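You operate a simulated robot arm through the tools that you are given. There is no shell and no other tool.

You are at the controls of a simulated two-armed robot. One attempt, no reset.

Task
Clamp the frosted bottle in the purple stand, try the orange ring on its neck and set the neck slider.
Fine: DROPS if it drops to the shoulder, else BINDS; ring back on its mat, lever free.

Only the result counts: the job must be done as asked and must still hold three seconds after the hand-in. Knocking over, shifting, dropping, spilling or breaking anything else fails it.

Robot
Two 7-joint arms with fingered hands on one trunk that stands fixed in place. Base frame: the origin is at the foot of the trunk, x ahead of it, y to its left, z up. Units: mm, rad, N and s.
The left shoulder is at [36, 187, 1308], the right one opposite. With the tool pointing down near the work surface each hand reaches from about 100 to 720 mm from the base axis, measured 20 degrees to its own side. Payload 3.6 kg a hand.
The TCP of each hand is the grasp point between the finger pads, 26 mm short of the fingertips. In the tool frame z runs along the fingers and y along their closing line. Largest opening 88 mm; the body of the gripper starts 30 mm behind the TCP. The gripper is a hand of 3 fingers: y runs from the thumb to the fingers, the wrist lies at [-17, -98, -164] in the tool frame, and closing takes about 1.5 s.
Orientation is that of the tool frame in the base frame, as a unit quaternion [w, x, y, z]. With the fingers straight down and the wrist toward the robot, the tool's x, y and z point along [0, 1, 0], [1, 0, 0] and [0, 0, -1] of the base frame.

Tools
- The arms move only by the tool jog_arm. It takes "left_series", "right_series" or both (then of equal length, played together; a hand with none holds still); each is a list of rows, each a list of 7 numbers: the shift along the base's x, y, z in cm, then the turn, a rotation vector about the base's x, y, z in degrees, then the opening in per cent of the stroke, from 0 (shut) to 100 (fully open). In form: [[dx, dy, dz, wx, wy, wz, gripper], ...]. A call has 1 to 20 rows; each row is the pose to reach, as a shift and turn from the pose commanded when the call began. A row lasts 0.2 s, in which the tool goes at most 50 mm and 0.15 rad; a call with a longer step from one row to the next is refused whole, and so is a gripper value outside its range. Where a pose cannot be reached the arm comes as near as it can. A force on the tool above 70 N (or 10 N above the force at the start of the call, whichever is more), or a blocked arm, ends the call early, and 0.2 s more pass. Each finger travels about 153 mm/s and halts on what it meets, pressing with about 29 N; the grip force reading is that of the motor and also rises with nothing between the fingers. The clock runs only during rows and for 0.2 s after the last one: add rows that repeat a pose to give the fingers time. The reply holds the time, the measured pose of the TCP, the force on the tool along the base axes, the opening and the grip force, in the units named above and with some noise, with the torque about the TCP (base axes, N m) and any sound that the robot's microphone picked up.
- Cameras (640 x 400 px; columns grow to the right, rows downward): "scene" is now at [185.3, 80.2, 1276.8]; the picture's right is [0.85, -0.53, -0.00], its down [0.06, 0.10, -0.99] and it looks along [0.52, 0.84, 0.12] (base axes); focal length 214 px, centre (320, 200). "left" rides on the left gripper at [-56, -80, -102] in its tool frame; the picture's right is [-0.73, -0.32, 0.60], its down [0.62, -0.66, 0.41] and it looks along [0.27, 0.68, 0.69] (tool axes); focal length 247 px, centre (320, 200). "right" rides on the right gripper at [56, -80, -102] in its tool frame; the picture's right is [-0.73, 0.32, -0.60], its down [-0.62, -0.67, 0.41] and it looks along [-0.27, 0.68, 0.69] (tool axes); focal length 247 px, centre (320, 200). There is no depth. A picture from a camera that has moved, and an enlarged one, comes with that camera's place and axes in the base frame and with its lens. The place of the scene camera against the robot may be out by one fixed shift of up to 12 mm in any direction.
- camera(camera): a new picture of that camera. The clock stands still meanwhile.
- slide_trunk(by): slides the trunk up (or, below 0, down) by that many mm; the arms and the scene camera ride with it, the base frame stays. It gives what a move gives, with no picture.
- preshape(shape, hand): the hand has 3 fingers and takes this shape, open, in about a second: jaw (thumb against the fingers, like two jaws); tri (thumb and two fingers); tip (a fingertip pinch); poke (one finger out to press); point (the index stretched); flat (the hand flat); cup (the hand cupped); fist (a fist). The gripper value then closes the fingers along that shape, each until it touches; the sizes above hold for jaw. It gives what a move gives, with no picture.
- turn_head(pan, tilt): turns the head with the scene camera to pan (to the left, within 1.047 rad either way) and tilt (down, from -0.506 to 1.204), counted from straight ahead of the robot. It gives what a move gives.
- inspect(camera, box): a new picture of the part [left, top, right, bottom] of that camera's present view, enlarged. The clock stands still meanwhile.
- finish_job(): hands the job in; it is judged then, once.

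Places have to be worked out from the pictures, the camera data and where the tool is seen. Open the grippers and draw the arms clear of the work before you hand the job in, unless the task says otherwise.

The tools are called after "Call:" as a command line: name --argument value ..., lists and objects as JSON in quotes. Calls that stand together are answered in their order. jog_arm: Moves the arms, as the interface text tells. Its arguments: {"type":"object","properties":{"left_series":{"type":"array","items":{"type":"array","items":{"type":"number"}}},"right_series":{"type":"array","items":{"type":"array","items":{"type":"number"}}}},"required":[]} The other tools are called the same way: slide_trunk (by) slides the trunk up or down; preshape (shape, hand) gives the hand a shape; turn_head (pan, tilt) turns the head that bears the scene camera; camera (camera) takes a picture; inspect (camera, box) takes an enlarged picture of a part of a camera's view; finish_job () hands the job in.

At the start:

```text
clock: 0.0
left_tcp_pos: [348.0, 453.2, 1466.7]
left_orientation: [0.0, 0.706, 0.708, -0.001]
left_ft_force: [-0.2, -0.7, 0.0]
left_moment: [0.02, -0.01, 0.0]
left_finger_gap: 87.8
left_grip_force: 0.0
left_shape: jaw
right_tcp_pos: [412.8, 2.1, 1465.7]
right_orientation: [0.001, 0.707, 0.707, 0.0]
right_ft_force: [-0.6, -0.1, -0.4]
right_moment: [0.01, 0.03, -0.03]
right_finger_gap: 87.7
right_grip_force: 0.0
right_shape: jaw
trunk travel left (down, up): [-450.0, 307.0]
head pan, tilt: [1.018, -0.12]
```

scene: 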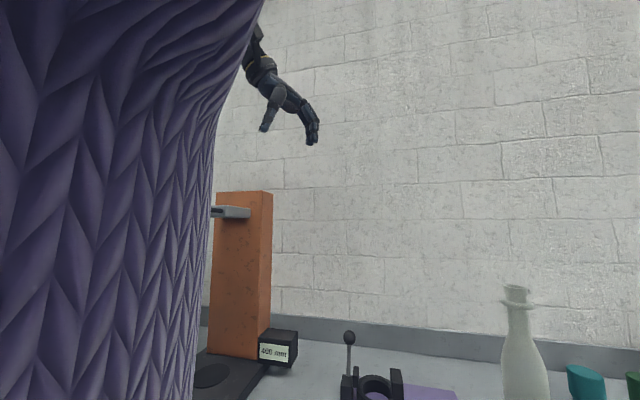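
right: 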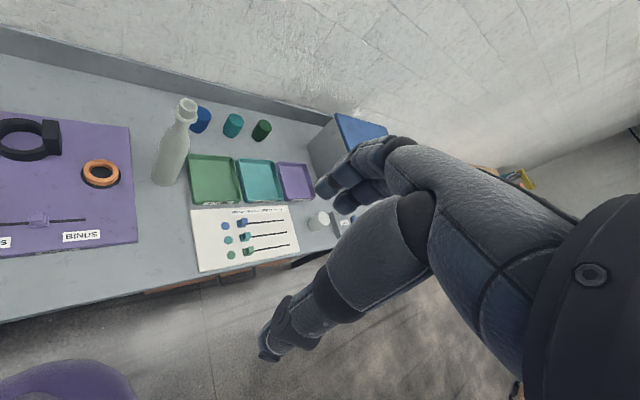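
left: 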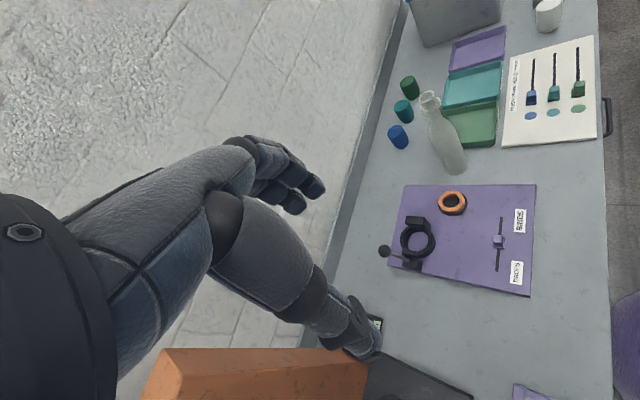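

The wrist pictures show a purple board with a black clamp, an orange ring on its mat and a slider; the bottle is to the right. I turn the head to see the bench from the front.

Call:
turn_head --pan 0.3 --tilt 0.8

Call:
camera --camera "scene"

Call:
camera --camera "left"

Call:
camera --camera "right"

```text
clock: 1.2
left_tcp_pos: [346.8, 453.3, 1466.2]
left_orientation: [0.0, 0.706, 0.708, -0.001]
left_ft_force: [0.2, 0.7, 0.2]
left_moment: [-0.02, 0.0, -0.02]
left_finger_gap: 87.6
left_grip_force: 0.0
left_shape: jaw
right_tcp_pos: [413.1, 2.4, 1466.3]
right_orientation: [0.0, 0.707, 0.707, 0.0]
right_ft_force: [-0.3, 0.9, 0.1]
right_moment: [0.01, 0.0, 0.0]
right_finger_gap: 87.9
right_grip_force: 0.1
right_shape: jaw
trunk travel left (down, up): [-450.0, 307.0]
head pan, tilt: [0.3, 0.799]
```

```text
taken
camera scene: at [217.0, 30.7, 1194.2], right [0.3, -0.95, 0.0], down [-0.68, -0.21, -0.7], along [0.67, 0.21, -0.72], focal length 214 px, centre (320, 200)
```

scene: 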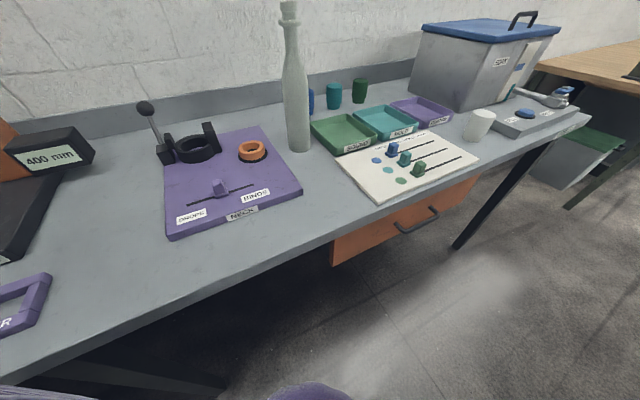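

```text
taken
camera left: at [267.8, 396.4, 1568.6], right [-0.32, -0.73, -0.6], down [-0.67, 0.62, -0.41], along [0.68, 0.27, -0.69], focal length 247 px, centre (320, 200)
```

left: 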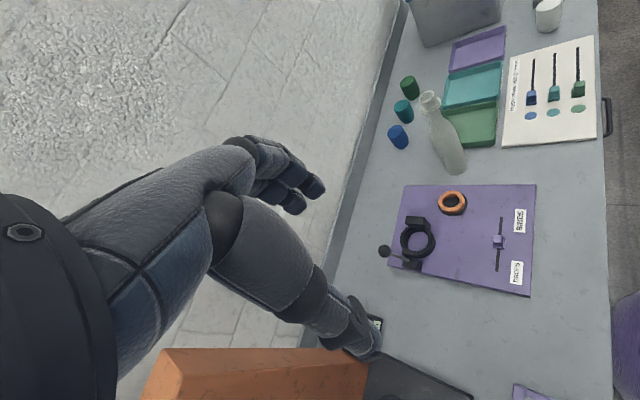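

```text
taken
camera right: at [332.4, 59.5, 1568.4], right [0.32, -0.73, 0.6], down [-0.67, -0.62, -0.41], along [0.68, -0.27, -0.69], focal length 247 px, centre (320, 200)
```

right: 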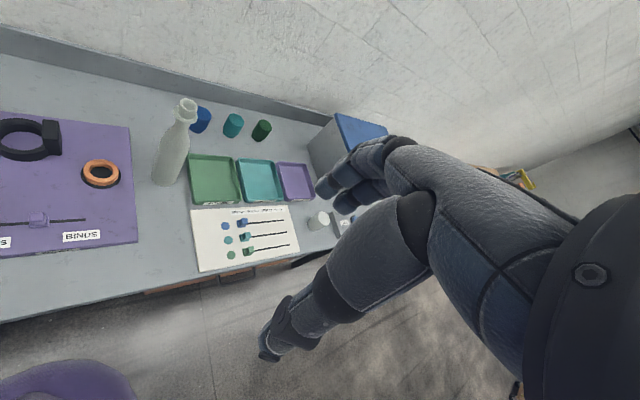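

The bottle, clamp with lever, ring and slider are all in view. I enlarge them for detail.

Call:
inspect --camera "scene" --box '[120, 80, 320, 245]'

Call:
inspect --camera "left" --box '[370, 170, 550, 310]'

Call:
inspect --camera "right" --box '[0, 80, 240, 260]'

Call:
inspect --camera "scene" --box '[250, 0, 350, 170]'

```text
2.42 times, centred on (220, 162) of scene
camera zoom: at [217.0, 30.7, 1194.2], right [0.3, -0.95, 0.0], down [-0.68, -0.21, -0.7], along [0.67, 0.21, -0.72], focal length 520 px, centre (562, 291)
```

zoom: 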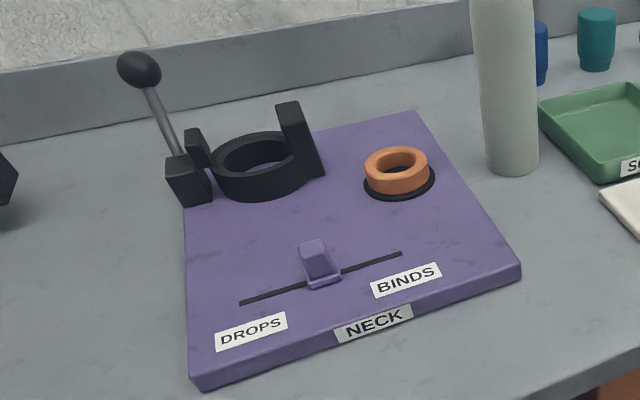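

```text
2.86 times, centred on (460, 240) of left
camera zoom: at [267.8, 396.4, 1568.6], right [-0.32, -0.73, -0.6], down [-0.67, 0.62, -0.41], along [0.68, 0.27, -0.69], focal length 706 px, centre (-80, 86)
```

zoom: 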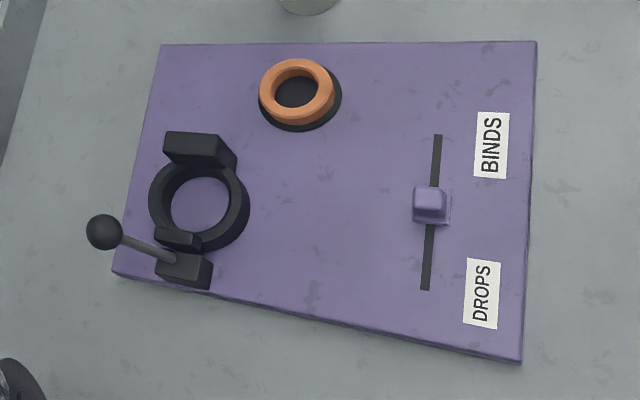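

```text
2.22 times, centred on (120, 170) of right
camera zoom: at [332.4, 59.5, 1568.4], right [0.32, -0.73, 0.6], down [-0.67, -0.62, -0.41], along [0.68, -0.27, -0.69], focal length 549 px, centre (764, 267)
```

zoom: 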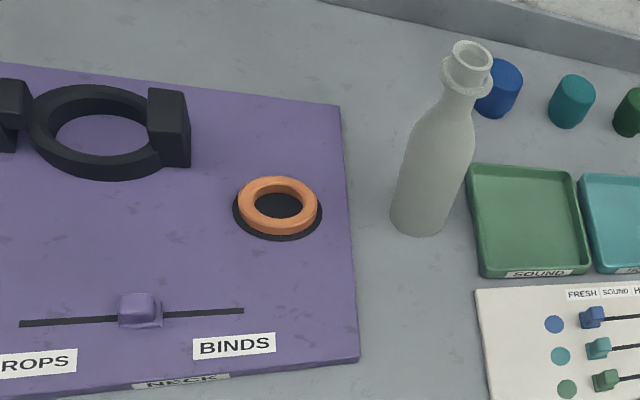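

```text
2.35 times, centred on (300, 85) of scene
camera zoom: at [217.0, 30.7, 1194.2], right [0.3, -0.95, 0.0], down [-0.68, -0.21, -0.7], along [0.67, 0.21, -0.72], focal length 505 px, centre (367, 471)
```

zoom: 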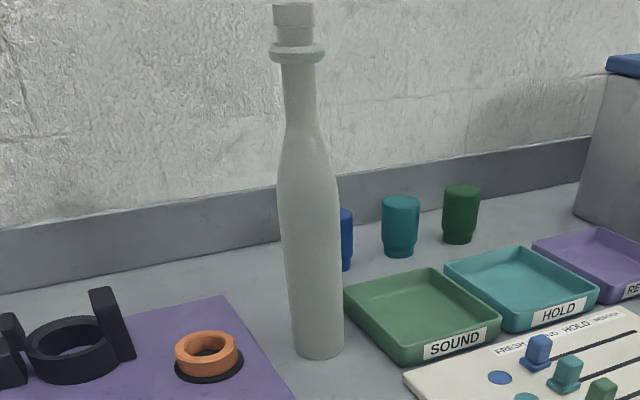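

Triangulating both wrist views: board top z≈878, ring mat ≈(599,318), clamp collar ≈(564,452), slot from ≈(410,354) DROPS to ≈(503,262) BINDS, bottle ≈(695,228), about 300 mm tall. I enlarge the bottle in the left and right views to refine it.

Call:
inspect --camera "left" --box '[390, 70, 510, 190]'

Call:
inspect --camera "right" --box '[130, 85, 230, 200]'

Call:
inspect --camera "scene" --box '[120, 90, 240, 180]'

Call:
inspect --camera "left" --box '[370, 200, 450, 280]'

```text
3.33 times, centred on (450, 130) of left
camera zoom: at [267.8, 396.4, 1568.6], right [-0.32, -0.73, -0.6], down [-0.67, 0.62, -0.41], along [0.68, 0.27, -0.69], focal length 823 px, centre (-113, 433)
```

zoom: 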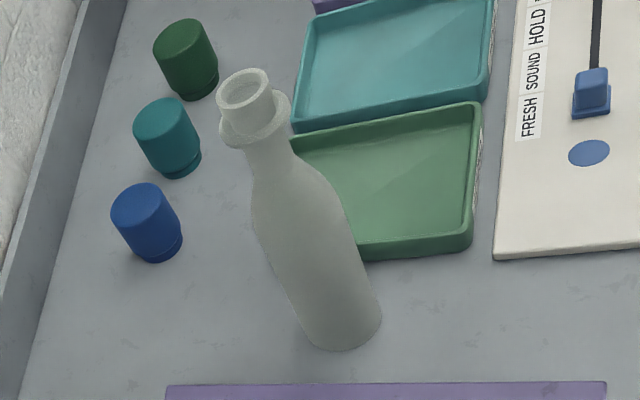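

```text
3.48 times, centred on (180, 142) of right
camera zoom: at [332.4, 59.5, 1568.4], right [0.32, -0.73, 0.6], down [-0.67, -0.62, -0.41], along [0.68, -0.27, -0.69], focal length 859 px, centre (807, 400)
```

zoom: 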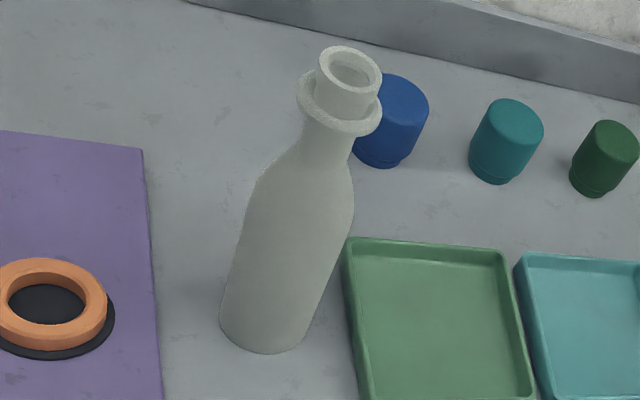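

```text
4.44 times, centred on (180, 135) of scene
camera zoom: at [217.0, 30.7, 1194.2], right [0.3, -0.95, 0.0], down [-0.68, -0.21, -0.7], along [0.67, 0.21, -0.72], focal length 953 px, centre (942, 489)
```

zoom: 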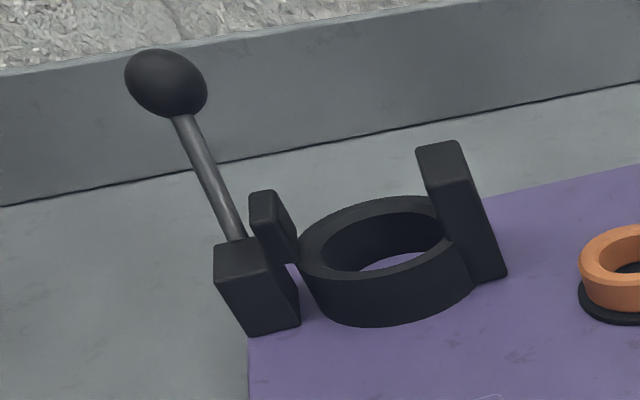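

```text
5.00 times, centred on (410, 240) of left
camera zoom: at [267.8, 396.4, 1568.6], right [-0.32, -0.73, -0.6], down [-0.67, 0.62, -0.41], along [0.68, 0.27, -0.69], focal length 1235 px, centre (-130, 0)
```

zoom: 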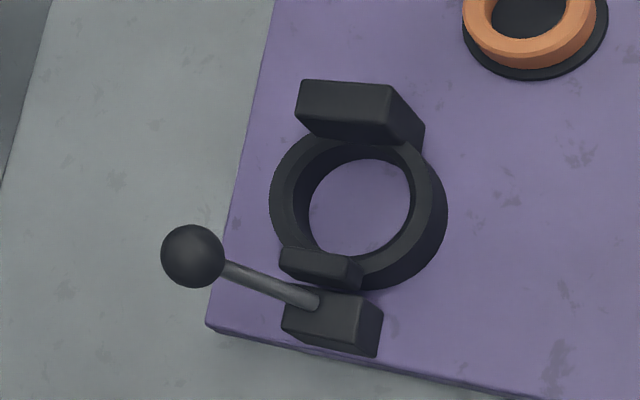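

Bottle axis ≈(697,232): base z≈865, mouth z≈1163, bead ≈1137, body up to ≈1047. The collar takes it between a fixed anvil and a moving jaw, with the lever ball at ≈(545,523,1002). I turn the left hand to a horizontal side grasp in free space before approaching.

Call:
jog_arm --left_series '[[0.7, -1.5, -2, -4.95, -4.95, 4.95, 100], [1.4, -3, -4, -9.9, -9.9, 9.9, 100], [2.1, -4.6, -6, -14.85, -14.85, 14.85, 100], [2.8, -6.2, -8, -19.8, -19.8, 19.8, 100], [3.5, -7.7, -10, -24.75, -24.75, 24.75, 100], [4.2, -9.3, -12, -29.7, -29.7, 29.7, 100], [4.9, -10.9, -14, -34.65, -34.65, 34.65, 100], [5.6, -12.5, -16, -39.6, -39.6, 39.6, 100], [6.3, -14, -18, -44.5, -44.5, 44.5, 100], [7, -15.6, -20, -49.5, -49.5, 49.5, 100], [7.7, -17.2, -22, -54.4, -54.4, 54.4, 100], [8.4, -18.8, -24, -59.4, -59.4, 59.4, 100], [9.1, -20.4, -26, -64.3, -64.3, 64.3, 100], [9.8, -22, -28, -69.3, -69.3, 69.3, 100], [9.8, -22, -28, -69.3, -69.3, 69.3, 100]]'

Call:
camera --camera "left"

Call:
camera --camera "scene"

Call:
camera --camera "right"

```text
refused: row 10 steps farther than a row can; nothing moved
```

```text
taken
camera left: at [267.8, 396.4, 1568.6], right [-0.32, -0.73, -0.6], down [-0.67, 0.62, -0.41], along [0.68, 0.27, -0.69], focal length 247 px, centre (320, 200)
```

left: 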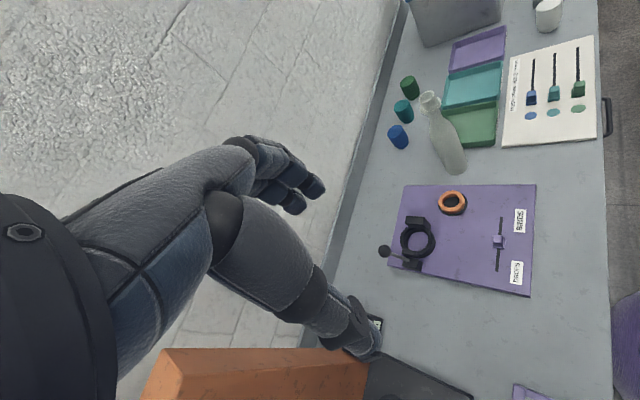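

```text
taken
camera scene: at [217.0, 30.7, 1194.2], right [0.3, -0.95, 0.0], down [-0.68, -0.21, -0.7], along [0.67, 0.21, -0.72], focal length 214 px, centre (320, 200)
```

scene: 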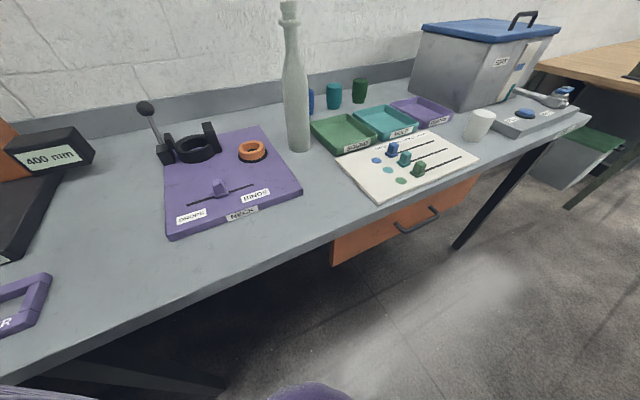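

```text
taken
camera right: at [332.4, 59.5, 1568.4], right [0.32, -0.73, 0.6], down [-0.67, -0.62, -0.41], along [0.68, -0.27, -0.69], focal length 247 px, centre (320, 200)
```

right: 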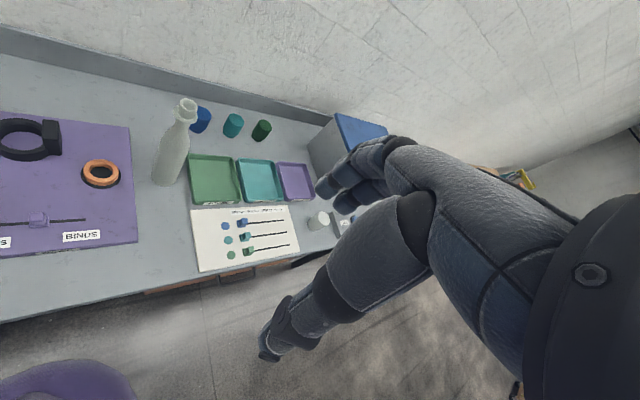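

The call was refused because one row's turn was just above the limit. I resend it with smaller steps.

Call:
jog_arm --left_series '[[0.6, -1.3, -1.7, -4.3, -4.3, 4.3, 100], [1.2, -2.6, -3.4, -8.6, -8.6, 8.6, 100], [1.8, -4, -5.2, -12.9, -12.9, 12.9, 100], [2.4, -5.4, -7, -17.2, -17.2, 17.2, 100], [3, -6.8, -8.8, -21.5, -21.5, 21.5, 100], [3.6, -8.2, -10.6, -25.8, -25.8, 25.8, 100], [4.2, -9.6, -12.4, -30.1, -30.1, 30.1, 100], [4.8, -11, -14.2, -34.4, -34.4, 34.4, 100], [5.4, -12.4, -16, -38.7, -38.7, 38.7, 100], [6, -13.8, -17.8, -43, -43, 43, 100], [6.7, -15.2, -19.6, -47.4, -47.4, 47.4, 100], [7.4, -16.6, -21.4, -51.8, -51.8, 51.8, 100], [8, -18, -23.2, -56.2, -56.2, 56.2, 100], [8.6, -19.4, -25, -60.6, -60.6, 60.6, 100], [9.2, -20.8, -26.6, -65, -65, 65, 100], [9.8, -22, -28, -69.28, -69.28, 69.28, 100], [9.8, -22, -28, -69.28, -69.28, 69.28, 100]]'

Call:
camera --camera "left"

Call:
camera --camera "scene"

Call:
camera --camera "right"

```text
clock: 4.8
left_tcp_pos: [444.9, 233.9, 1186.8]
left_orientation: [0.707, -0.001, 0.707, 0.0]
left_ft_force: [0.9, 0.0, 0.0]
left_moment: [-0.01, 0.0, 0.02]
left_finger_gap: 87.9
left_grip_force: 0.1
left_shape: jaw
left hand out of reach, approached as far as the arm can: row 8, 9, 10, 11, 12, 13
right_tcp_pos: [412.3, 3.5, 1466.1]
right_orientation: [0.0, 0.708, 0.706, 0.0]
right_ft_force: [0.4, -0.2, -0.1]
right_moment: [0.02, 0.03, -0.03]
right_finger_gap: 87.8
right_grip_force: 0.0
right_shape: jaw
trunk travel left (down, up): [-450.0, 307.0]
head pan, tilt: [0.3, 0.799]
```

```text
taken
camera left: at [343.0, 154.0, 1242.3], right [0.6, -0.32, 0.74], down [0.41, -0.67, -0.62], along [0.69, 0.68, -0.27], focal length 247 px, centre (320, 200)
```

left: 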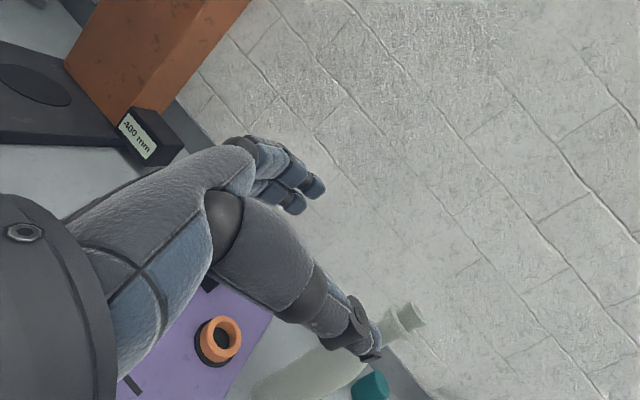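

```text
taken
camera scene: at [217.1, 31.1, 1194.1], right [0.3, -0.96, 0.0], down [-0.68, -0.21, -0.7], along [0.67, 0.21, -0.72], focal length 214 px, centre (320, 200)
```

scene: 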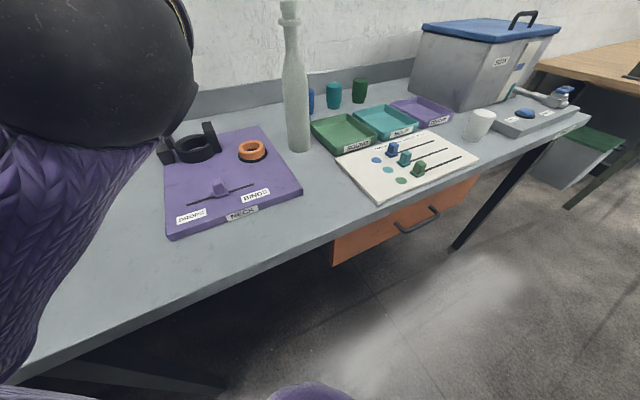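

```text
taken
camera right: at [332.5, 60.1, 1568.3], right [0.32, -0.73, 0.6], down [-0.67, -0.62, -0.41], along [0.68, -0.27, -0.69], focal length 247 px, centre (320, 200)
```

right: 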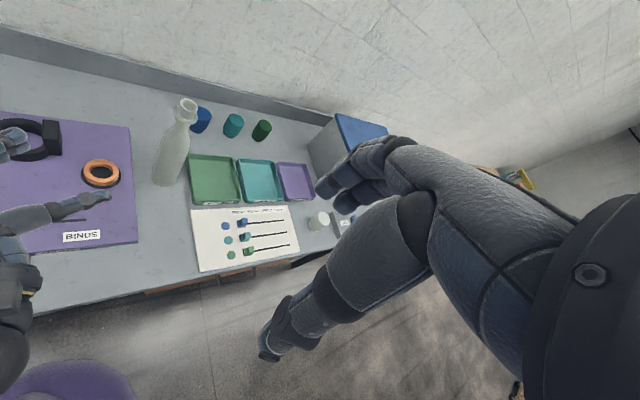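

The hand reached the horizontal pose cleanly. I lower to z≈1005 at the bottle's y and approach to x≈600, then look.

Call:
jog_arm --left_series '[[0, 0, -4.5, 0, 0, 0, 100], [0, 0, -9, 0, 0, 0, 100], [0, 0, -13.5, 0, 0, 0, 100], [0, 0, -18, 0, 0, 0, 100], [4, 0, -18, 0, 0, 0, 100], [8, 0, -18, 0, 0, 0, 100], [12, 0, -18, 0, 0, 0, 100], [15.5, 0, -18, 0, 0, 0, 100], [15.5, 0, -18, 0, 0, 0, 100]]'

Call:
camera --camera "left"

Call:
camera --camera "scene"

Call:
camera --camera "right"

```text
clock: 6.8
left_tcp_pos: [467.7, 235.4, 1014.1]
left_orientation: [0.706, 0.0, 0.708, 0.001]
left_ft_force: [0.4, 0.2, -0.5]
left_moment: [-0.01, 0.01, 0.0]
left_finger_gap: 87.9
left_grip_force: 0.1
left_shape: jaw
left hand out of reach, approached as far as the arm can: row 4, 5, 6, 7, 8, 9
right_tcp_pos: [412.6, 2.8, 1465.1]
right_orientation: [0.0, 0.707, 0.707, -0.001]
right_ft_force: [-0.3, 0.3, 0.8]
right_moment: [-0.02, 0.0, 0.0]
right_finger_gap: 87.8
right_grip_force: 0.1
right_shape: jaw
trunk travel left (down, up): [-450.0, 307.0]
head pan, tilt: [0.3, 0.799]
```

```text
taken
camera left: at [365.4, 155.4, 1069.3], right [0.6, -0.32, 0.73], down [0.41, -0.67, -0.62], along [0.69, 0.68, -0.27], focal length 247 px, centre (320, 200)
```

left: 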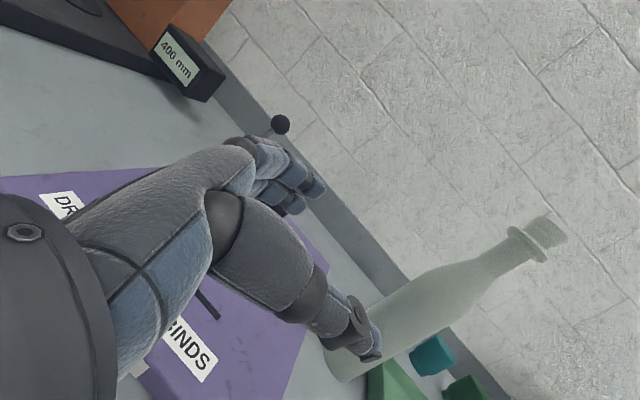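

```text
taken
camera scene: at [216.9, 30.5, 1194.1], right [0.3, -0.96, 0.0], down [-0.68, -0.21, -0.7], along [0.67, 0.21, -0.72], focal length 214 px, centre (320, 200)
```

scene: 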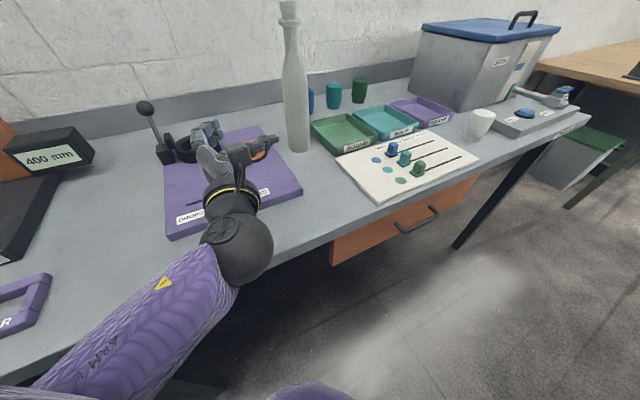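

```text
taken
camera right: at [332.3, 59.4, 1568.4], right [0.32, -0.73, 0.6], down [-0.67, -0.62, -0.41], along [0.68, -0.27, -0.69], focal length 247 px, centre (320, 200)
```

right: 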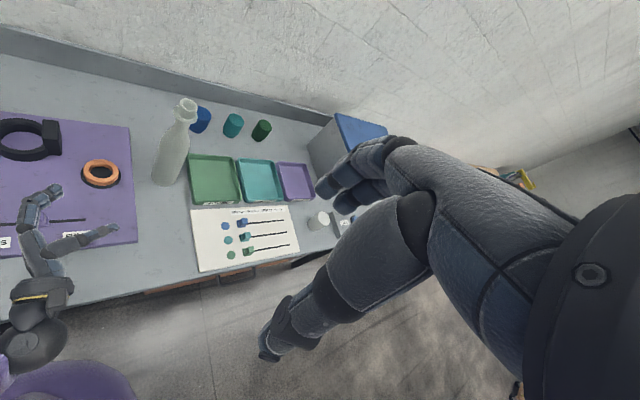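

The arm stopped at (468,235,1014), short of the target, apparently at a joint limit because the shoulder sits too high for a horizontal tool. I back off and up, then lower the trunk.

Call:
jog_arm --left_series '[[-4, 0, 2, 0, 0, 0, 100], [-8, 0, 5, 0, 0, 0, 100], [-12, 0, 9, 0, 0, 0, 100], [-16, 0, 13, 0, 0, 0, 100], [-18, 0, 17, 0, 0, 0, 100], [-18, 0, 21, 0, 0, 0, 100], [-18, 0, 25, 0, 0, 0, 100], [-18, 0, 25, 0, 0, 0, 100]]'

```text
refused: row 3 steps farther than a row can; nothing moved
```

That step was 57 mm, over the limit. I resend it with shorter steps.

Call:
jog_arm --left_series '[[-3, 0, 3, 0, 0, 0, 100], [-6, 0, 6, 0, 0, 0, 100], [-9, 0, 9, 0, 0, 0, 100], [-12, 0, 12, 0, 0, 0, 100], [-15, 0, 15, 0, 0, 0, 100], [-18, 0, 18, 0, 0, 0, 100], [-18, 0, 22, 0, 0, 0, 100], [-18, 0, 25, 0, 0, 0, 100], [-18, 0, 25, 0, 0, 0, 100]]'

```text
clock: 8.0
left_tcp_pos: [329.4, 307.1, 1146.7]
left_orientation: [0.693, 0.015, 0.709, 0.129]
left_ft_force: [0.0, 0.0, 0.2]
left_moment: [-0.02, -0.01, -0.02]
left_finger_gap: 88.0
left_grip_force: 0.1
left_shape: jaw
left hand out of reach, approached as far as the arm can: row 5
right_tcp_pos: [411.9, 2.2, 1466.0]
right_orientation: [0.0, 0.707, 0.707, 0.0]
right_ft_force: [-0.2, 0.1, -0.5]
right_moment: [-0.01, 0.0, -0.03]
right_finger_gap: 87.7
right_grip_force: 0.1
right_shape: jaw
trunk travel left (down, up): [-450.0, 307.0]
head pan, tilt: [0.3, 0.799]
stopped in row 5 (left hand): the arm was blocked; the commanded pose is now the measured one
```

The arm was blocked when drawn so far back at (329,307,1147), probably elbow against torso. I move it forward and up, restoring the orientation.

Call:
jog_arm --left_series '[[2.5, -1, 2.5, -2.9, -0.3, -2.3, 100], [5, -2, 5, -5.8, -0.6, -4.6, 100], [7.5, -3, 7.5, -8.7, -1, -6.9, 100], [10, -4, 10, -11.7, -1.3, -9.2, 100], [11, -5, 13, -11.7, -1.3, -9.2, 100], [11, -5, 13, -11.7, -1.3, -9.2, 100]]'

```text
clock: 8.6
left_tcp_pos: [377.1, 290.4, 1189.8]
left_orientation: [0.688, 0.103, 0.709, 0.117]
left_ft_force: [-0.2, -0.2, -0.9]
left_moment: [0.03, -0.02, 0.0]
left_finger_gap: 87.9
left_grip_force: 0.1
left_shape: jaw
right_tcp_pos: [412.9, 1.6, 1466.3]
right_orientation: [0.0, 0.707, 0.707, 0.0]
right_ft_force: [0.0, -0.4, 0.2]
right_moment: [-0.02, -0.01, -0.03]
right_finger_gap: 87.8
right_grip_force: 0.1
right_shape: jaw
trunk travel left (down, up): [-450.0, 307.0]
head pan, tilt: [0.3, 0.799]
stopped in row 3 (left hand): the arm was blocked; the commanded pose is now the measured one
```

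It was blocked again, so I look at what the arm touches.

Call:
camera --camera "scene"

Call:
camera --camera "right"

Call:
camera --camera "left"

```text
taken
camera scene: at [217.4, 30.5, 1194.0], right [0.3, -0.96, 0.0], down [-0.69, -0.21, -0.7], along [0.67, 0.21, -0.72], focal length 214 px, centre (320, 200)
```

scene: 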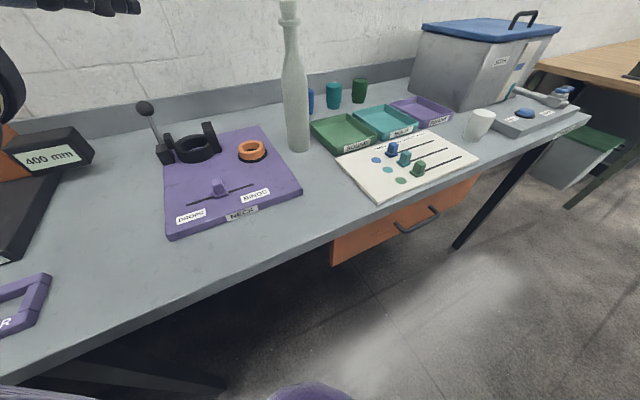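

```text
taken
camera right: at [333.0, 59.4, 1568.2], right [0.32, -0.73, 0.6], down [-0.67, -0.62, -0.41], along [0.68, -0.27, -0.69], focal length 247 px, centre (320, 200)
```

right: 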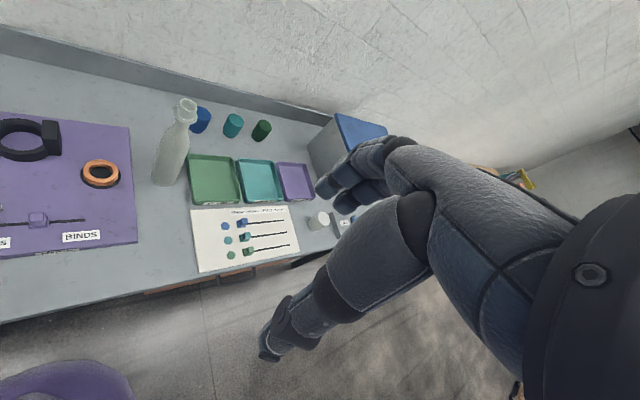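

```text
taken
camera left: at [277.5, 194.2, 1222.3], right [0.63, -0.51, 0.59], down [0.4, -0.43, -0.81], along [0.67, 0.74, -0.07], focal length 247 px, centre (320, 200)
```

left: 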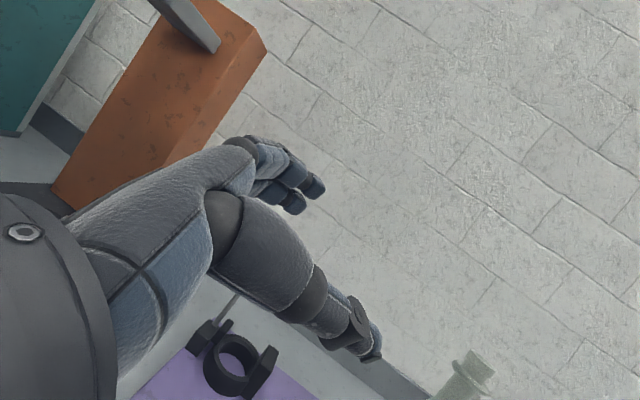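

Nothing nearby seems touched, so it is probably a joint running along a limit. I try a slow move straight forward and up without turning.

Call:
jog_arm --left_series '[[1.5, -0.5, 1.5, 0, 0, 0, 100], [3, -1, 3, 0, 0, 0, 100], [4.5, -1.5, 4.5, 0, 0, 0, 100], [6, -2, 6, 0, 0, 0, 100], [6, -2, 6, 0, 0, 0, 100]]'

```text
clock: 9.3
left_tcp_pos: [410.9, 283.3, 1224.6]
left_orientation: [0.671, 0.174, 0.7, 0.168]
left_ft_force: [0.7, 0.3, 0.5]
left_moment: [0.0, 0.0, 0.01]
left_finger_gap: 88.0
left_grip_force: 0.1
left_shape: jaw
right_tcp_pos: [413.1, 3.2, 1466.2]
right_orientation: [0.0, 0.707, 0.707, 0.0]
right_ft_force: [0.0, -0.5, -0.2]
right_moment: [0.02, 0.0, 0.0]
right_finger_gap: 87.7
right_grip_force: 0.0
right_shape: jaw
trunk travel left (down, up): [-450.0, 307.0]
head pan, tilt: [0.3, 0.799]
stopped in row 3 (left hand): the arm was blocked; the commanded pose is now the measured one
```

The hand follows in position but drifts in turn. I move it away from the body, forward and left, in small steps, keeping the present orientation.

Call:
jog_arm --left_series '[[1, 1, 1, 0, 0, 0, 100], [2, 2, 2, 0, 0, 0, 100], [3, 3, 3, 0, 0, 0, 100], [4, 4, 4, 0, 0, 0, 100], [5, 5, 5, 0, 0, 0, 100], [6, 6, 6, 0, 0, 0, 100], [6, 6, 6, 0, 0, 0, 100]]'

Call:
turn_head --pan 0.8 --tilt 0.0

Call:
camera --camera "scene"

```text
clock: 10.9
left_tcp_pos: [469.0, 348.4, 1287.6]
left_orientation: [0.663, 0.19, 0.697, 0.194]
left_ft_force: [-0.9, -0.6, 0.8]
left_moment: [0.04, 0.02, 0.0]
left_finger_gap: 88.0
left_grip_force: 0.1
left_shape: jaw
right_tcp_pos: [411.6, 2.7, 1466.8]
right_orientation: [0.001, 0.707, 0.707, 0.0]
right_ft_force: [0.0, -0.1, 0.8]
right_moment: [-0.02, -0.02, -0.03]
right_finger_gap: 87.7
right_grip_force: 0.1
right_shape: jaw
trunk travel left (down, up): [-450.0, 307.0]
head pan, tilt: [0.3, 0.799]
```

```text
clock: 12.1
left_tcp_pos: [469.3, 350.0, 1290.9]
left_orientation: [0.666, 0.188, 0.695, 0.194]
left_ft_force: [-0.2, -0.5, -0.9]
left_moment: [0.01, 0.02, 0.02]
left_finger_gap: 88.1
left_grip_force: 0.0
left_shape: jaw
right_tcp_pos: [414.1, 3.7, 1465.6]
right_orientation: [0.0, 0.708, 0.706, 0.0]
right_ft_force: [-1.0, -0.8, 0.7]
right_moment: [-0.03, 0.02, 0.01]
right_finger_gap: 87.8
right_grip_force: 0.0
right_shape: jaw
trunk travel left (down, up): [-450.0, 307.0]
head pan, tilt: [0.799, 0.0]
```

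```text
taken
camera scene: at [202.8, 71.2, 1266.1], right [0.72, -0.7, 0.0], down [0.0, 0.0, -1.0], along [0.7, 0.72, 0.0], focal length 214 px, centre (320, 200)
```

scene: 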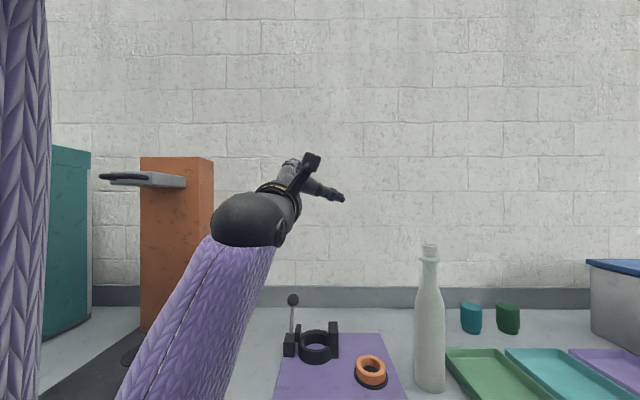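

The arm is free again at (469,350,1290), elbow down. I lower the trunk by 180 mm, which brings the hand to z≈1110, still above everything here.

Call:
slide_trunk --by -180

Call:
turn_head --pan 0.6 --tilt 0.35

Call:
camera --camera "scene"

```text
clock: 12.7
left_tcp_pos: [468.8, 359.1, 1264.9]
left_orientation: [0.651, 0.214, 0.69, 0.231]
left_ft_force: [0.3, 0.6, -0.5]
left_moment: [0.02, -0.02, 0.0]
left_finger_gap: 87.8
left_grip_force: 0.2
left_shape: jaw
right_tcp_pos: [414.9, 2.4, 1433.2]
right_orientation: [-0.002, 0.706, 0.708, -0.002]
right_ft_force: [-0.1, 0.1, -0.2]
right_moment: [0.0, 0.0, -0.01]
right_finger_gap: 87.8
right_grip_force: 0.0
right_shape: jaw
trunk travel left (down, up): [-420.0, 338.0]
head pan, tilt: [0.799, 0.0]
stopped: the arm was blocked; the commanded pose is now the measured one
```

```text
clock: 13.6
left_tcp_pos: [469.5, 359.5, 1265.7]
left_orientation: [0.652, 0.214, 0.689, 0.231]
left_ft_force: [0.1, -0.1, 0.4]
left_moment: [-0.03, 0.02, 0.01]
left_finger_gap: 88.1
left_grip_force: 0.1
left_shape: jaw
right_tcp_pos: [413.7, 1.9, 1434.8]
right_orientation: [-0.001, 0.708, 0.707, -0.001]
right_ft_force: [0.6, -0.1, 0.0]
right_moment: [-0.01, 0.01, 0.03]
right_finger_gap: 87.9
right_grip_force: 0.0
right_shape: jaw
trunk travel left (down, up): [-420.0, 338.0]
head pan, tilt: [0.6, 0.351]
```

```text
taken
camera scene: at [219.7, 59.3, 1201.8], right [0.57, -0.82, 0.0], down [-0.28, -0.19, -0.94], along [0.77, 0.53, -0.34], focal length 214 px, centre (320, 200)
```

scene: 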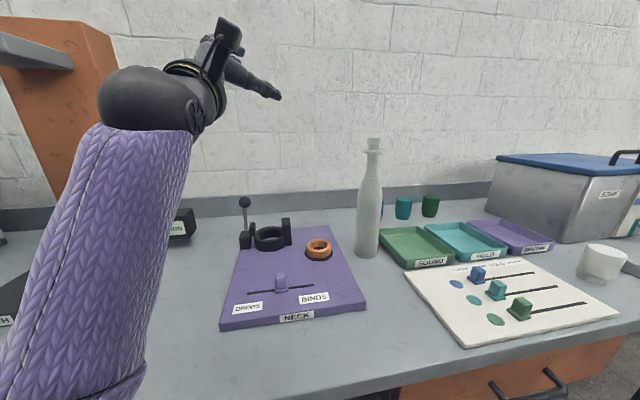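

The elbow seems to press on the table edge in this thumb-right configuration, so the trunk stopped. I go back up to the tool-down pose before trying the mirrored side grasp with the elbow out to the left.

Call:
jog_arm --left_series '[[-0.3, 0.7, 1.5, 3, 6.3, -3.4, 100], [-0.6, 1.4, 3, 6, 12.6, -6.8, 100], [-1, 2.1, 4.5, 9, 18.9, -10.2, 100], [-1.4, 2.8, 6, 12, 25.2, -13.6, 100], [-1.8, 3.5, 7.5, 15, 31.5, -17, 100], [-2.2, 4.2, 9, 18, 37.8, -20.4, 100], [-2.6, 5, 10.5, 21, 44.1, -23.8, 100], [-3, 5.8, 12, 24, 50.4, -27.2, 100], [-3.4, 6.6, 13.5, 27, 56.7, -30.6, 100], [-3.8, 7.4, 14.5, 30, 63, -34, 100], [-4.2, 8.2, 15, 33, 69.3, -37.4, 100], [-4.6, 9, 15, 36, 75.6, -40.8, 100], [-4.9, 9.4, 15, 38.8, 81.7, -43.8, 100], [-4.9, 9.4, 15, 38.8, 81.7, -43.8, 100]]'

Call:
camera --camera "scene"

```text
clock: 16.6
left_tcp_pos: [417.7, 453.1, 1418.1]
left_orientation: [-0.002, 0.706, 0.708, -0.001]
left_ft_force: [-0.4, -0.2, 0.9]
left_moment: [-0.02, 0.03, 0.0]
left_finger_gap: 88.1
left_grip_force: 0.0
left_shape: jaw
right_tcp_pos: [414.7, 3.0, 1434.2]
right_orientation: [-0.001, 0.707, 0.707, -0.001]
right_ft_force: [-0.2, 0.8, 0.8]
right_moment: [0.01, -0.02, -0.01]
right_finger_gap: 87.7
right_grip_force: 0.0
right_shape: jaw
trunk travel left (down, up): [-420.0, 338.0]
head pan, tilt: [0.6, 0.351]
```

```text
taken
camera scene: at [219.7, 59.5, 1201.8], right [0.57, -0.82, 0.0], down [-0.28, -0.19, -0.94], along [0.77, 0.53, -0.34], focal length 214 px, centre (320, 200)
```

scene: 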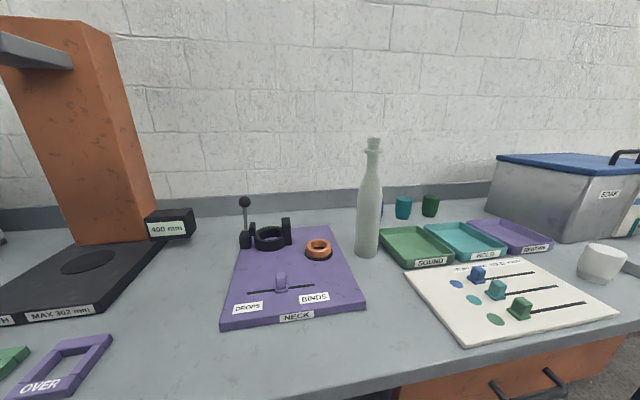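

Back in the tool-down pose, free. Now I turn to the mirrored horizontal grasp (fingers right, thumb left, pointing 30° left of ahead), still high above the bench.

Call:
jog_arm --left_series '[[0.8, -0.8, -1.1, 6.22, -3.59, -3.59, 100], [1.6, -1.6, -2.2, 12.44, -7.18, -7.18, 100], [2.4, -2.4, -3.3, 18.66, -10.77, -10.77, 100], [3.2, -3.2, -4.5, 24.88, -14.36, -14.36, 100], [4, -4, -5.6, 31.1, -17.95, -17.95, 100], [4.8, -4.8, -6.8, 37.32, -21.54, -21.54, 100], [5.6, -5.6, -8, 43.54, -25.13, -25.13, 100], [6.4, -6.4, -9.2, 49.76, -28.72, -28.72, 100], [7.2, -7.2, -10.4, 55.98, -32.31, -32.31, 100], [8, -8, -11.6, 62.2, -35.9, -35.9, 100], [8.8, -8.8, -12.8, 68.42, -39.49, -39.49, 100], [9.5, -9.5, -14, 74.64, -43.1, -43.1, 100], [10.2, -10.3, -14.8, 80.93, -46.72, -46.72, 100], [10.2, -10.3, -14.8, 80.93, -46.72, -46.72, 100]]'

Call:
camera --camera "scene"

Call:
camera --camera "left"

```text
clock: 19.6
left_tcp_pos: [521.5, 350.1, 1267.3]
left_orientation: [-0.182, 0.682, 0.185, 0.684]
left_ft_force: [0.6, 0.4, 0.2]
left_moment: [-0.05, 0.01, 0.01]
left_finger_gap: 87.9
left_grip_force: 0.0
left_shape: jaw
right_tcp_pos: [415.3, 3.5, 1434.8]
right_orientation: [-0.001, 0.707, 0.707, -0.001]
right_ft_force: [-0.2, 0.6, 0.3]
right_moment: [0.01, 0.03, -0.03]
right_finger_gap: 87.6
right_grip_force: 0.0
right_shape: jaw
trunk travel left (down, up): [-420.0, 338.0]
head pan, tilt: [0.6, 0.351]
```

```text
taken
camera scene: at [219.4, 59.3, 1201.9], right [0.57, -0.82, 0.0], down [-0.28, -0.19, -0.94], along [0.77, 0.53, -0.34], focal length 214 px, centre (320, 200)
```

scene: 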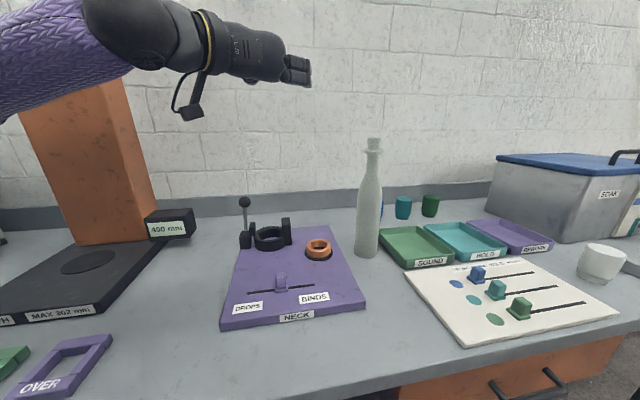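

```text
taken
camera left: at [392.3, 366.8, 1210.3], right [0.36, 0.57, -0.73], down [0.02, 0.78, 0.62], along [0.93, -0.24, 0.27], focal length 247 px, centre (320, 200)
```

left: 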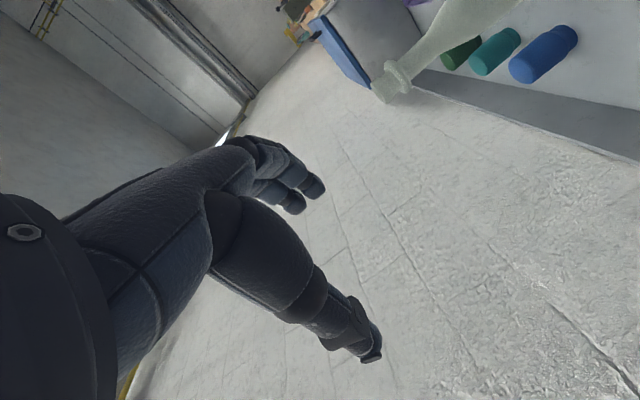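

This configuration is natural: elbow out, hand free. Bottle axis ≈(697.5,232); I move to a stand-off 150 mm before it along the approach line and lower to grip height z≈1030 (165 mm above the base, so the thumb will clear the lever ball at the stand).

Call:
jog_arm --left_series '[[0.9, -3.9, 0, 0, 0, 0, 100], [1.8, -7.8, 0, 0, 0, 0, 100], [2.7, -11.7, 0, 0, 0, 0, 100], [3.6, -15.6, 0, 0, 0, 0, 100], [4.5, -19.3, 0, 0, 0, 0, 100], [4.5, -19.3, -4, 0, 0, 0, 100], [4.5, -19.3, -8, 0, 0, 0, 100], [4.5, -19.3, -12, 0, 0, 0, 100], [4.5, -19.3, -16, 0, 0, 0, 100], [4.5, -19.3, -20, 0, 0, 0, 100], [4.5, -19.3, -23.7, 0, 0, 0, 100], [4.5, -19.3, -23.7, 0, 0, 0, 100]]'

Call:
camera --camera "scene"

Call:
camera --camera "left"

Call:
camera --camera "right"

```text
clock: 22.2
left_tcp_pos: [564.3, 155.7, 1031.9]
left_orientation: [-0.182, 0.683, 0.186, 0.683]
left_ft_force: [-0.3, -0.4, -0.2]
left_moment: [0.06, 0.02, 0.0]
left_finger_gap: 87.8
left_grip_force: 0.1
left_shape: jaw
right_tcp_pos: [414.2, 2.5, 1434.0]
right_orientation: [-0.001, 0.707, 0.708, -0.001]
right_ft_force: [0.4, -0.2, 0.2]
right_moment: [0.01, 0.01, -0.02]
right_finger_gap: 87.7
right_grip_force: 0.1
right_shape: jaw
trunk travel left (down, up): [-420.0, 338.0]
head pan, tilt: [0.6, 0.351]
```

```text
taken
camera scene: at [219.6, 59.4, 1201.8], right [0.57, -0.82, 0.0], down [-0.28, -0.19, -0.94], along [0.77, 0.53, -0.34], focal length 214 px, centre (320, 200)
```

scene: 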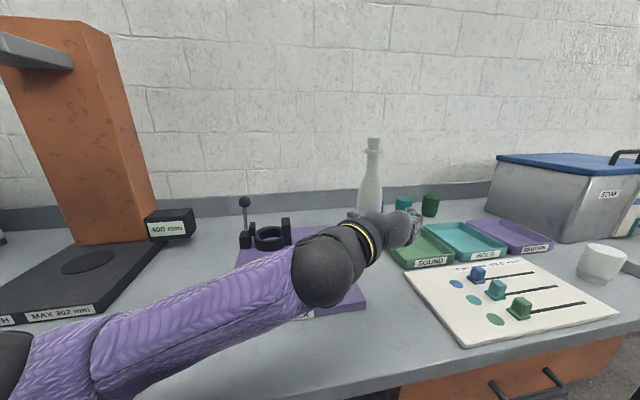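

```text
taken
camera left: at [436.9, 173.9, 974.5], right [0.36, 0.57, -0.74], down [0.02, 0.78, 0.62], along [0.93, -0.24, 0.27], focal length 247 px, centre (320, 200)
```

left: 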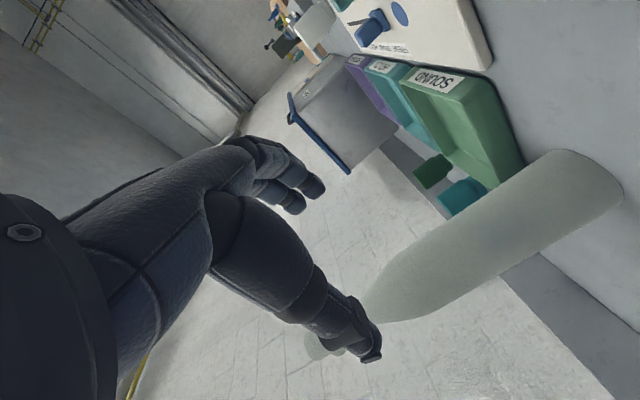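

```text
taken
camera right: at [334.3, 59.7, 1537.1], right [0.32, -0.73, 0.6], down [-0.67, -0.62, -0.41], along [0.67, -0.27, -0.69], focal length 247 px, centre (320, 200)
```

right: 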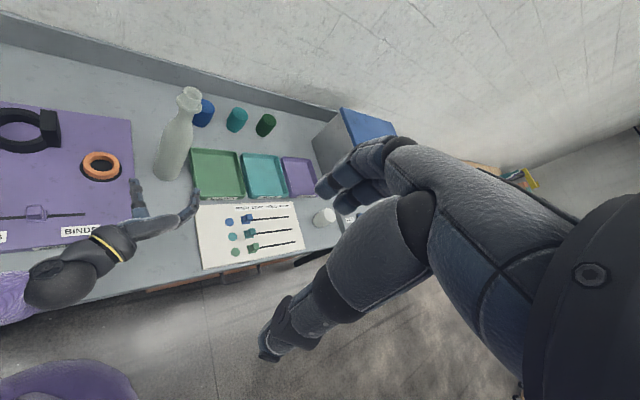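

The stand-off is reached and clear. The predicted bottle axis at grip height falls at about (408,287) in the left view; I enlarge to check.

Call:
inspect --camera "left" --box '[300, 130, 640, 370]'

Call:
inspect --camera "right" --box '[110, 70, 250, 220]'

```text
1.67 times, centred on (470, 250) of left
camera zoom: at [436.9, 173.9, 974.5], right [0.36, 0.57, -0.74], down [0.02, 0.78, 0.62], along [0.93, -0.24, 0.27], focal length 412 px, centre (70, 117)
```

zoom: 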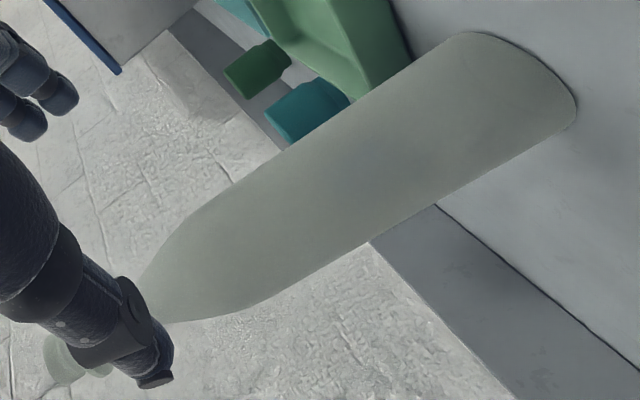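

```text
2.67 times, centred on (180, 145) of right
camera zoom: at [334.3, 59.7, 1537.1], right [0.32, -0.73, 0.6], down [-0.67, -0.62, -0.41], along [0.67, -0.27, -0.69], focal length 659 px, centre (693, 347)
```

zoom: 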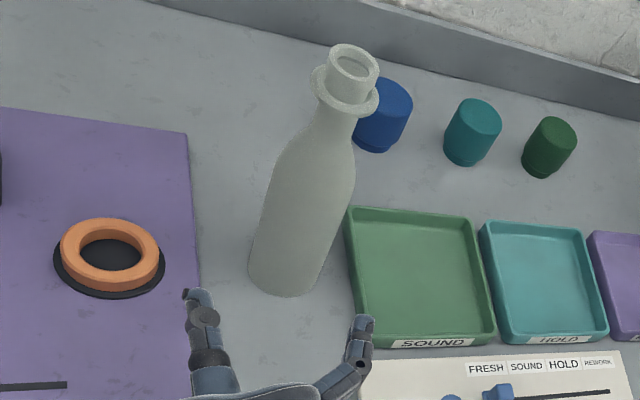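

The bearing check agrees within 0.5 mm, and the bottle diameter is ≈62 mm. I advance 143 mm along the tool axis (fingers astride the bottle), still open.

Call:
jog_arm --left_series '[[3.03, 1.75, 0, 0, 0, 0, 100], [6.06, 3.5, 0, 0, 0, 0, 100], [8.66, 5, 0, 0, 0, 0, 100], [10.4, 6, 0, 0, 0, 0, 100], [11.5, 6.64, 0, 0, 0, 0, 100], [12.38, 7.15, 0, 0, 0, 0, 100], [12.38, 7.15, 0, 0, 0, 0, 100]]'

Call:
camera --camera "left"

Call:
inspect --camera "right" --box '[110, 70, 250, 220]'

Call:
inspect --camera "scene" --box '[310, 120, 450, 280]'

```text
clock: 23.8
left_tcp_pos: [689.1, 228.9, 1031.1]
left_orientation: [-0.181, 0.682, 0.186, 0.683]
left_ft_force: [0.6, -0.5, 0.5]
left_moment: [0.03, 0.01, -0.01]
left_finger_gap: 88.0
left_grip_force: 0.0
left_shape: jaw
right_tcp_pos: [413.5, 3.0, 1434.6]
right_orientation: [-0.002, 0.707, 0.707, -0.002]
right_ft_force: [0.0, -0.6, 0.2]
right_moment: [0.02, -0.03, 0.0]
right_finger_gap: 87.7
right_grip_force: 0.1
right_shape: jaw
trunk travel left (down, up): [-420.0, 338.0]
head pan, tilt: [0.6, 0.351]
```

```text
taken
camera left: at [561.7, 245.8, 973.9], right [0.36, 0.57, -0.74], down [0.02, 0.78, 0.62], along [0.93, -0.24, 0.27], focal length 247 px, centre (320, 200)
```

left: 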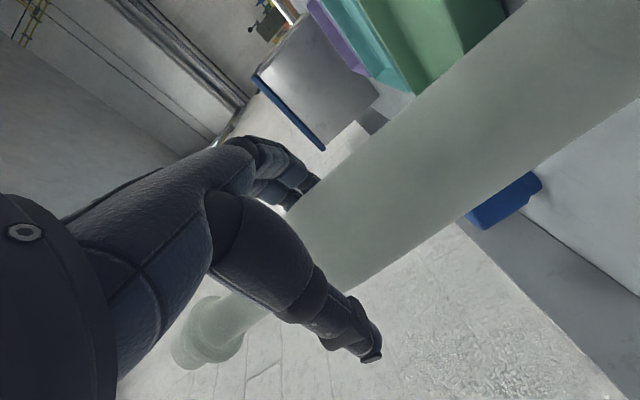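

```text
2.67 times, centred on (180, 145) of right
camera zoom: at [334.1, 59.5, 1537.1], right [0.32, -0.73, 0.6], down [-0.67, -0.62, -0.41], along [0.67, -0.27, -0.69], focal length 659 px, centre (693, 347)
```

zoom: 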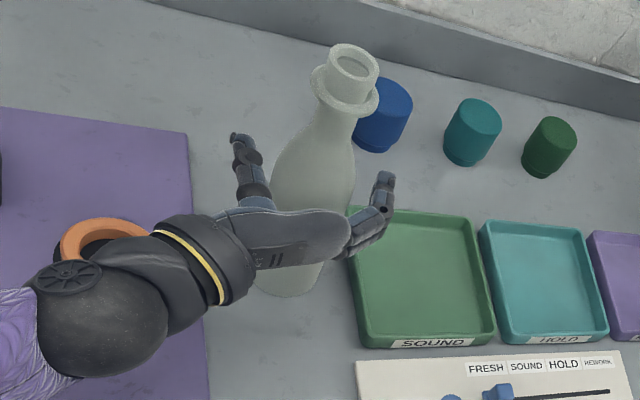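

```text
2.50 times, centred on (380, 200) of scene
camera zoom: at [219.5, 59.3, 1201.8], right [0.57, -0.82, 0.0], down [-0.28, -0.19, -0.94], along [0.77, 0.53, -0.34], focal length 536 px, centre (170, 200)
```

zoom: 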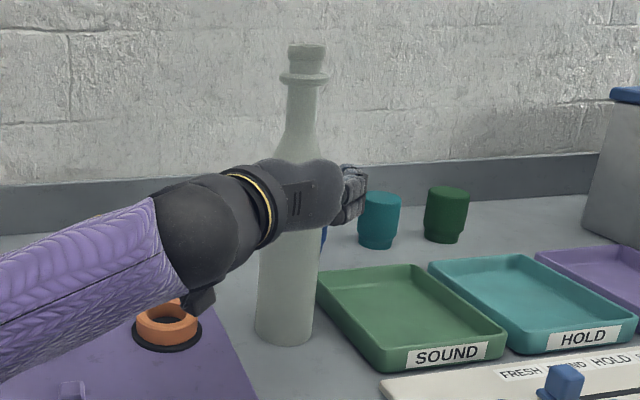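

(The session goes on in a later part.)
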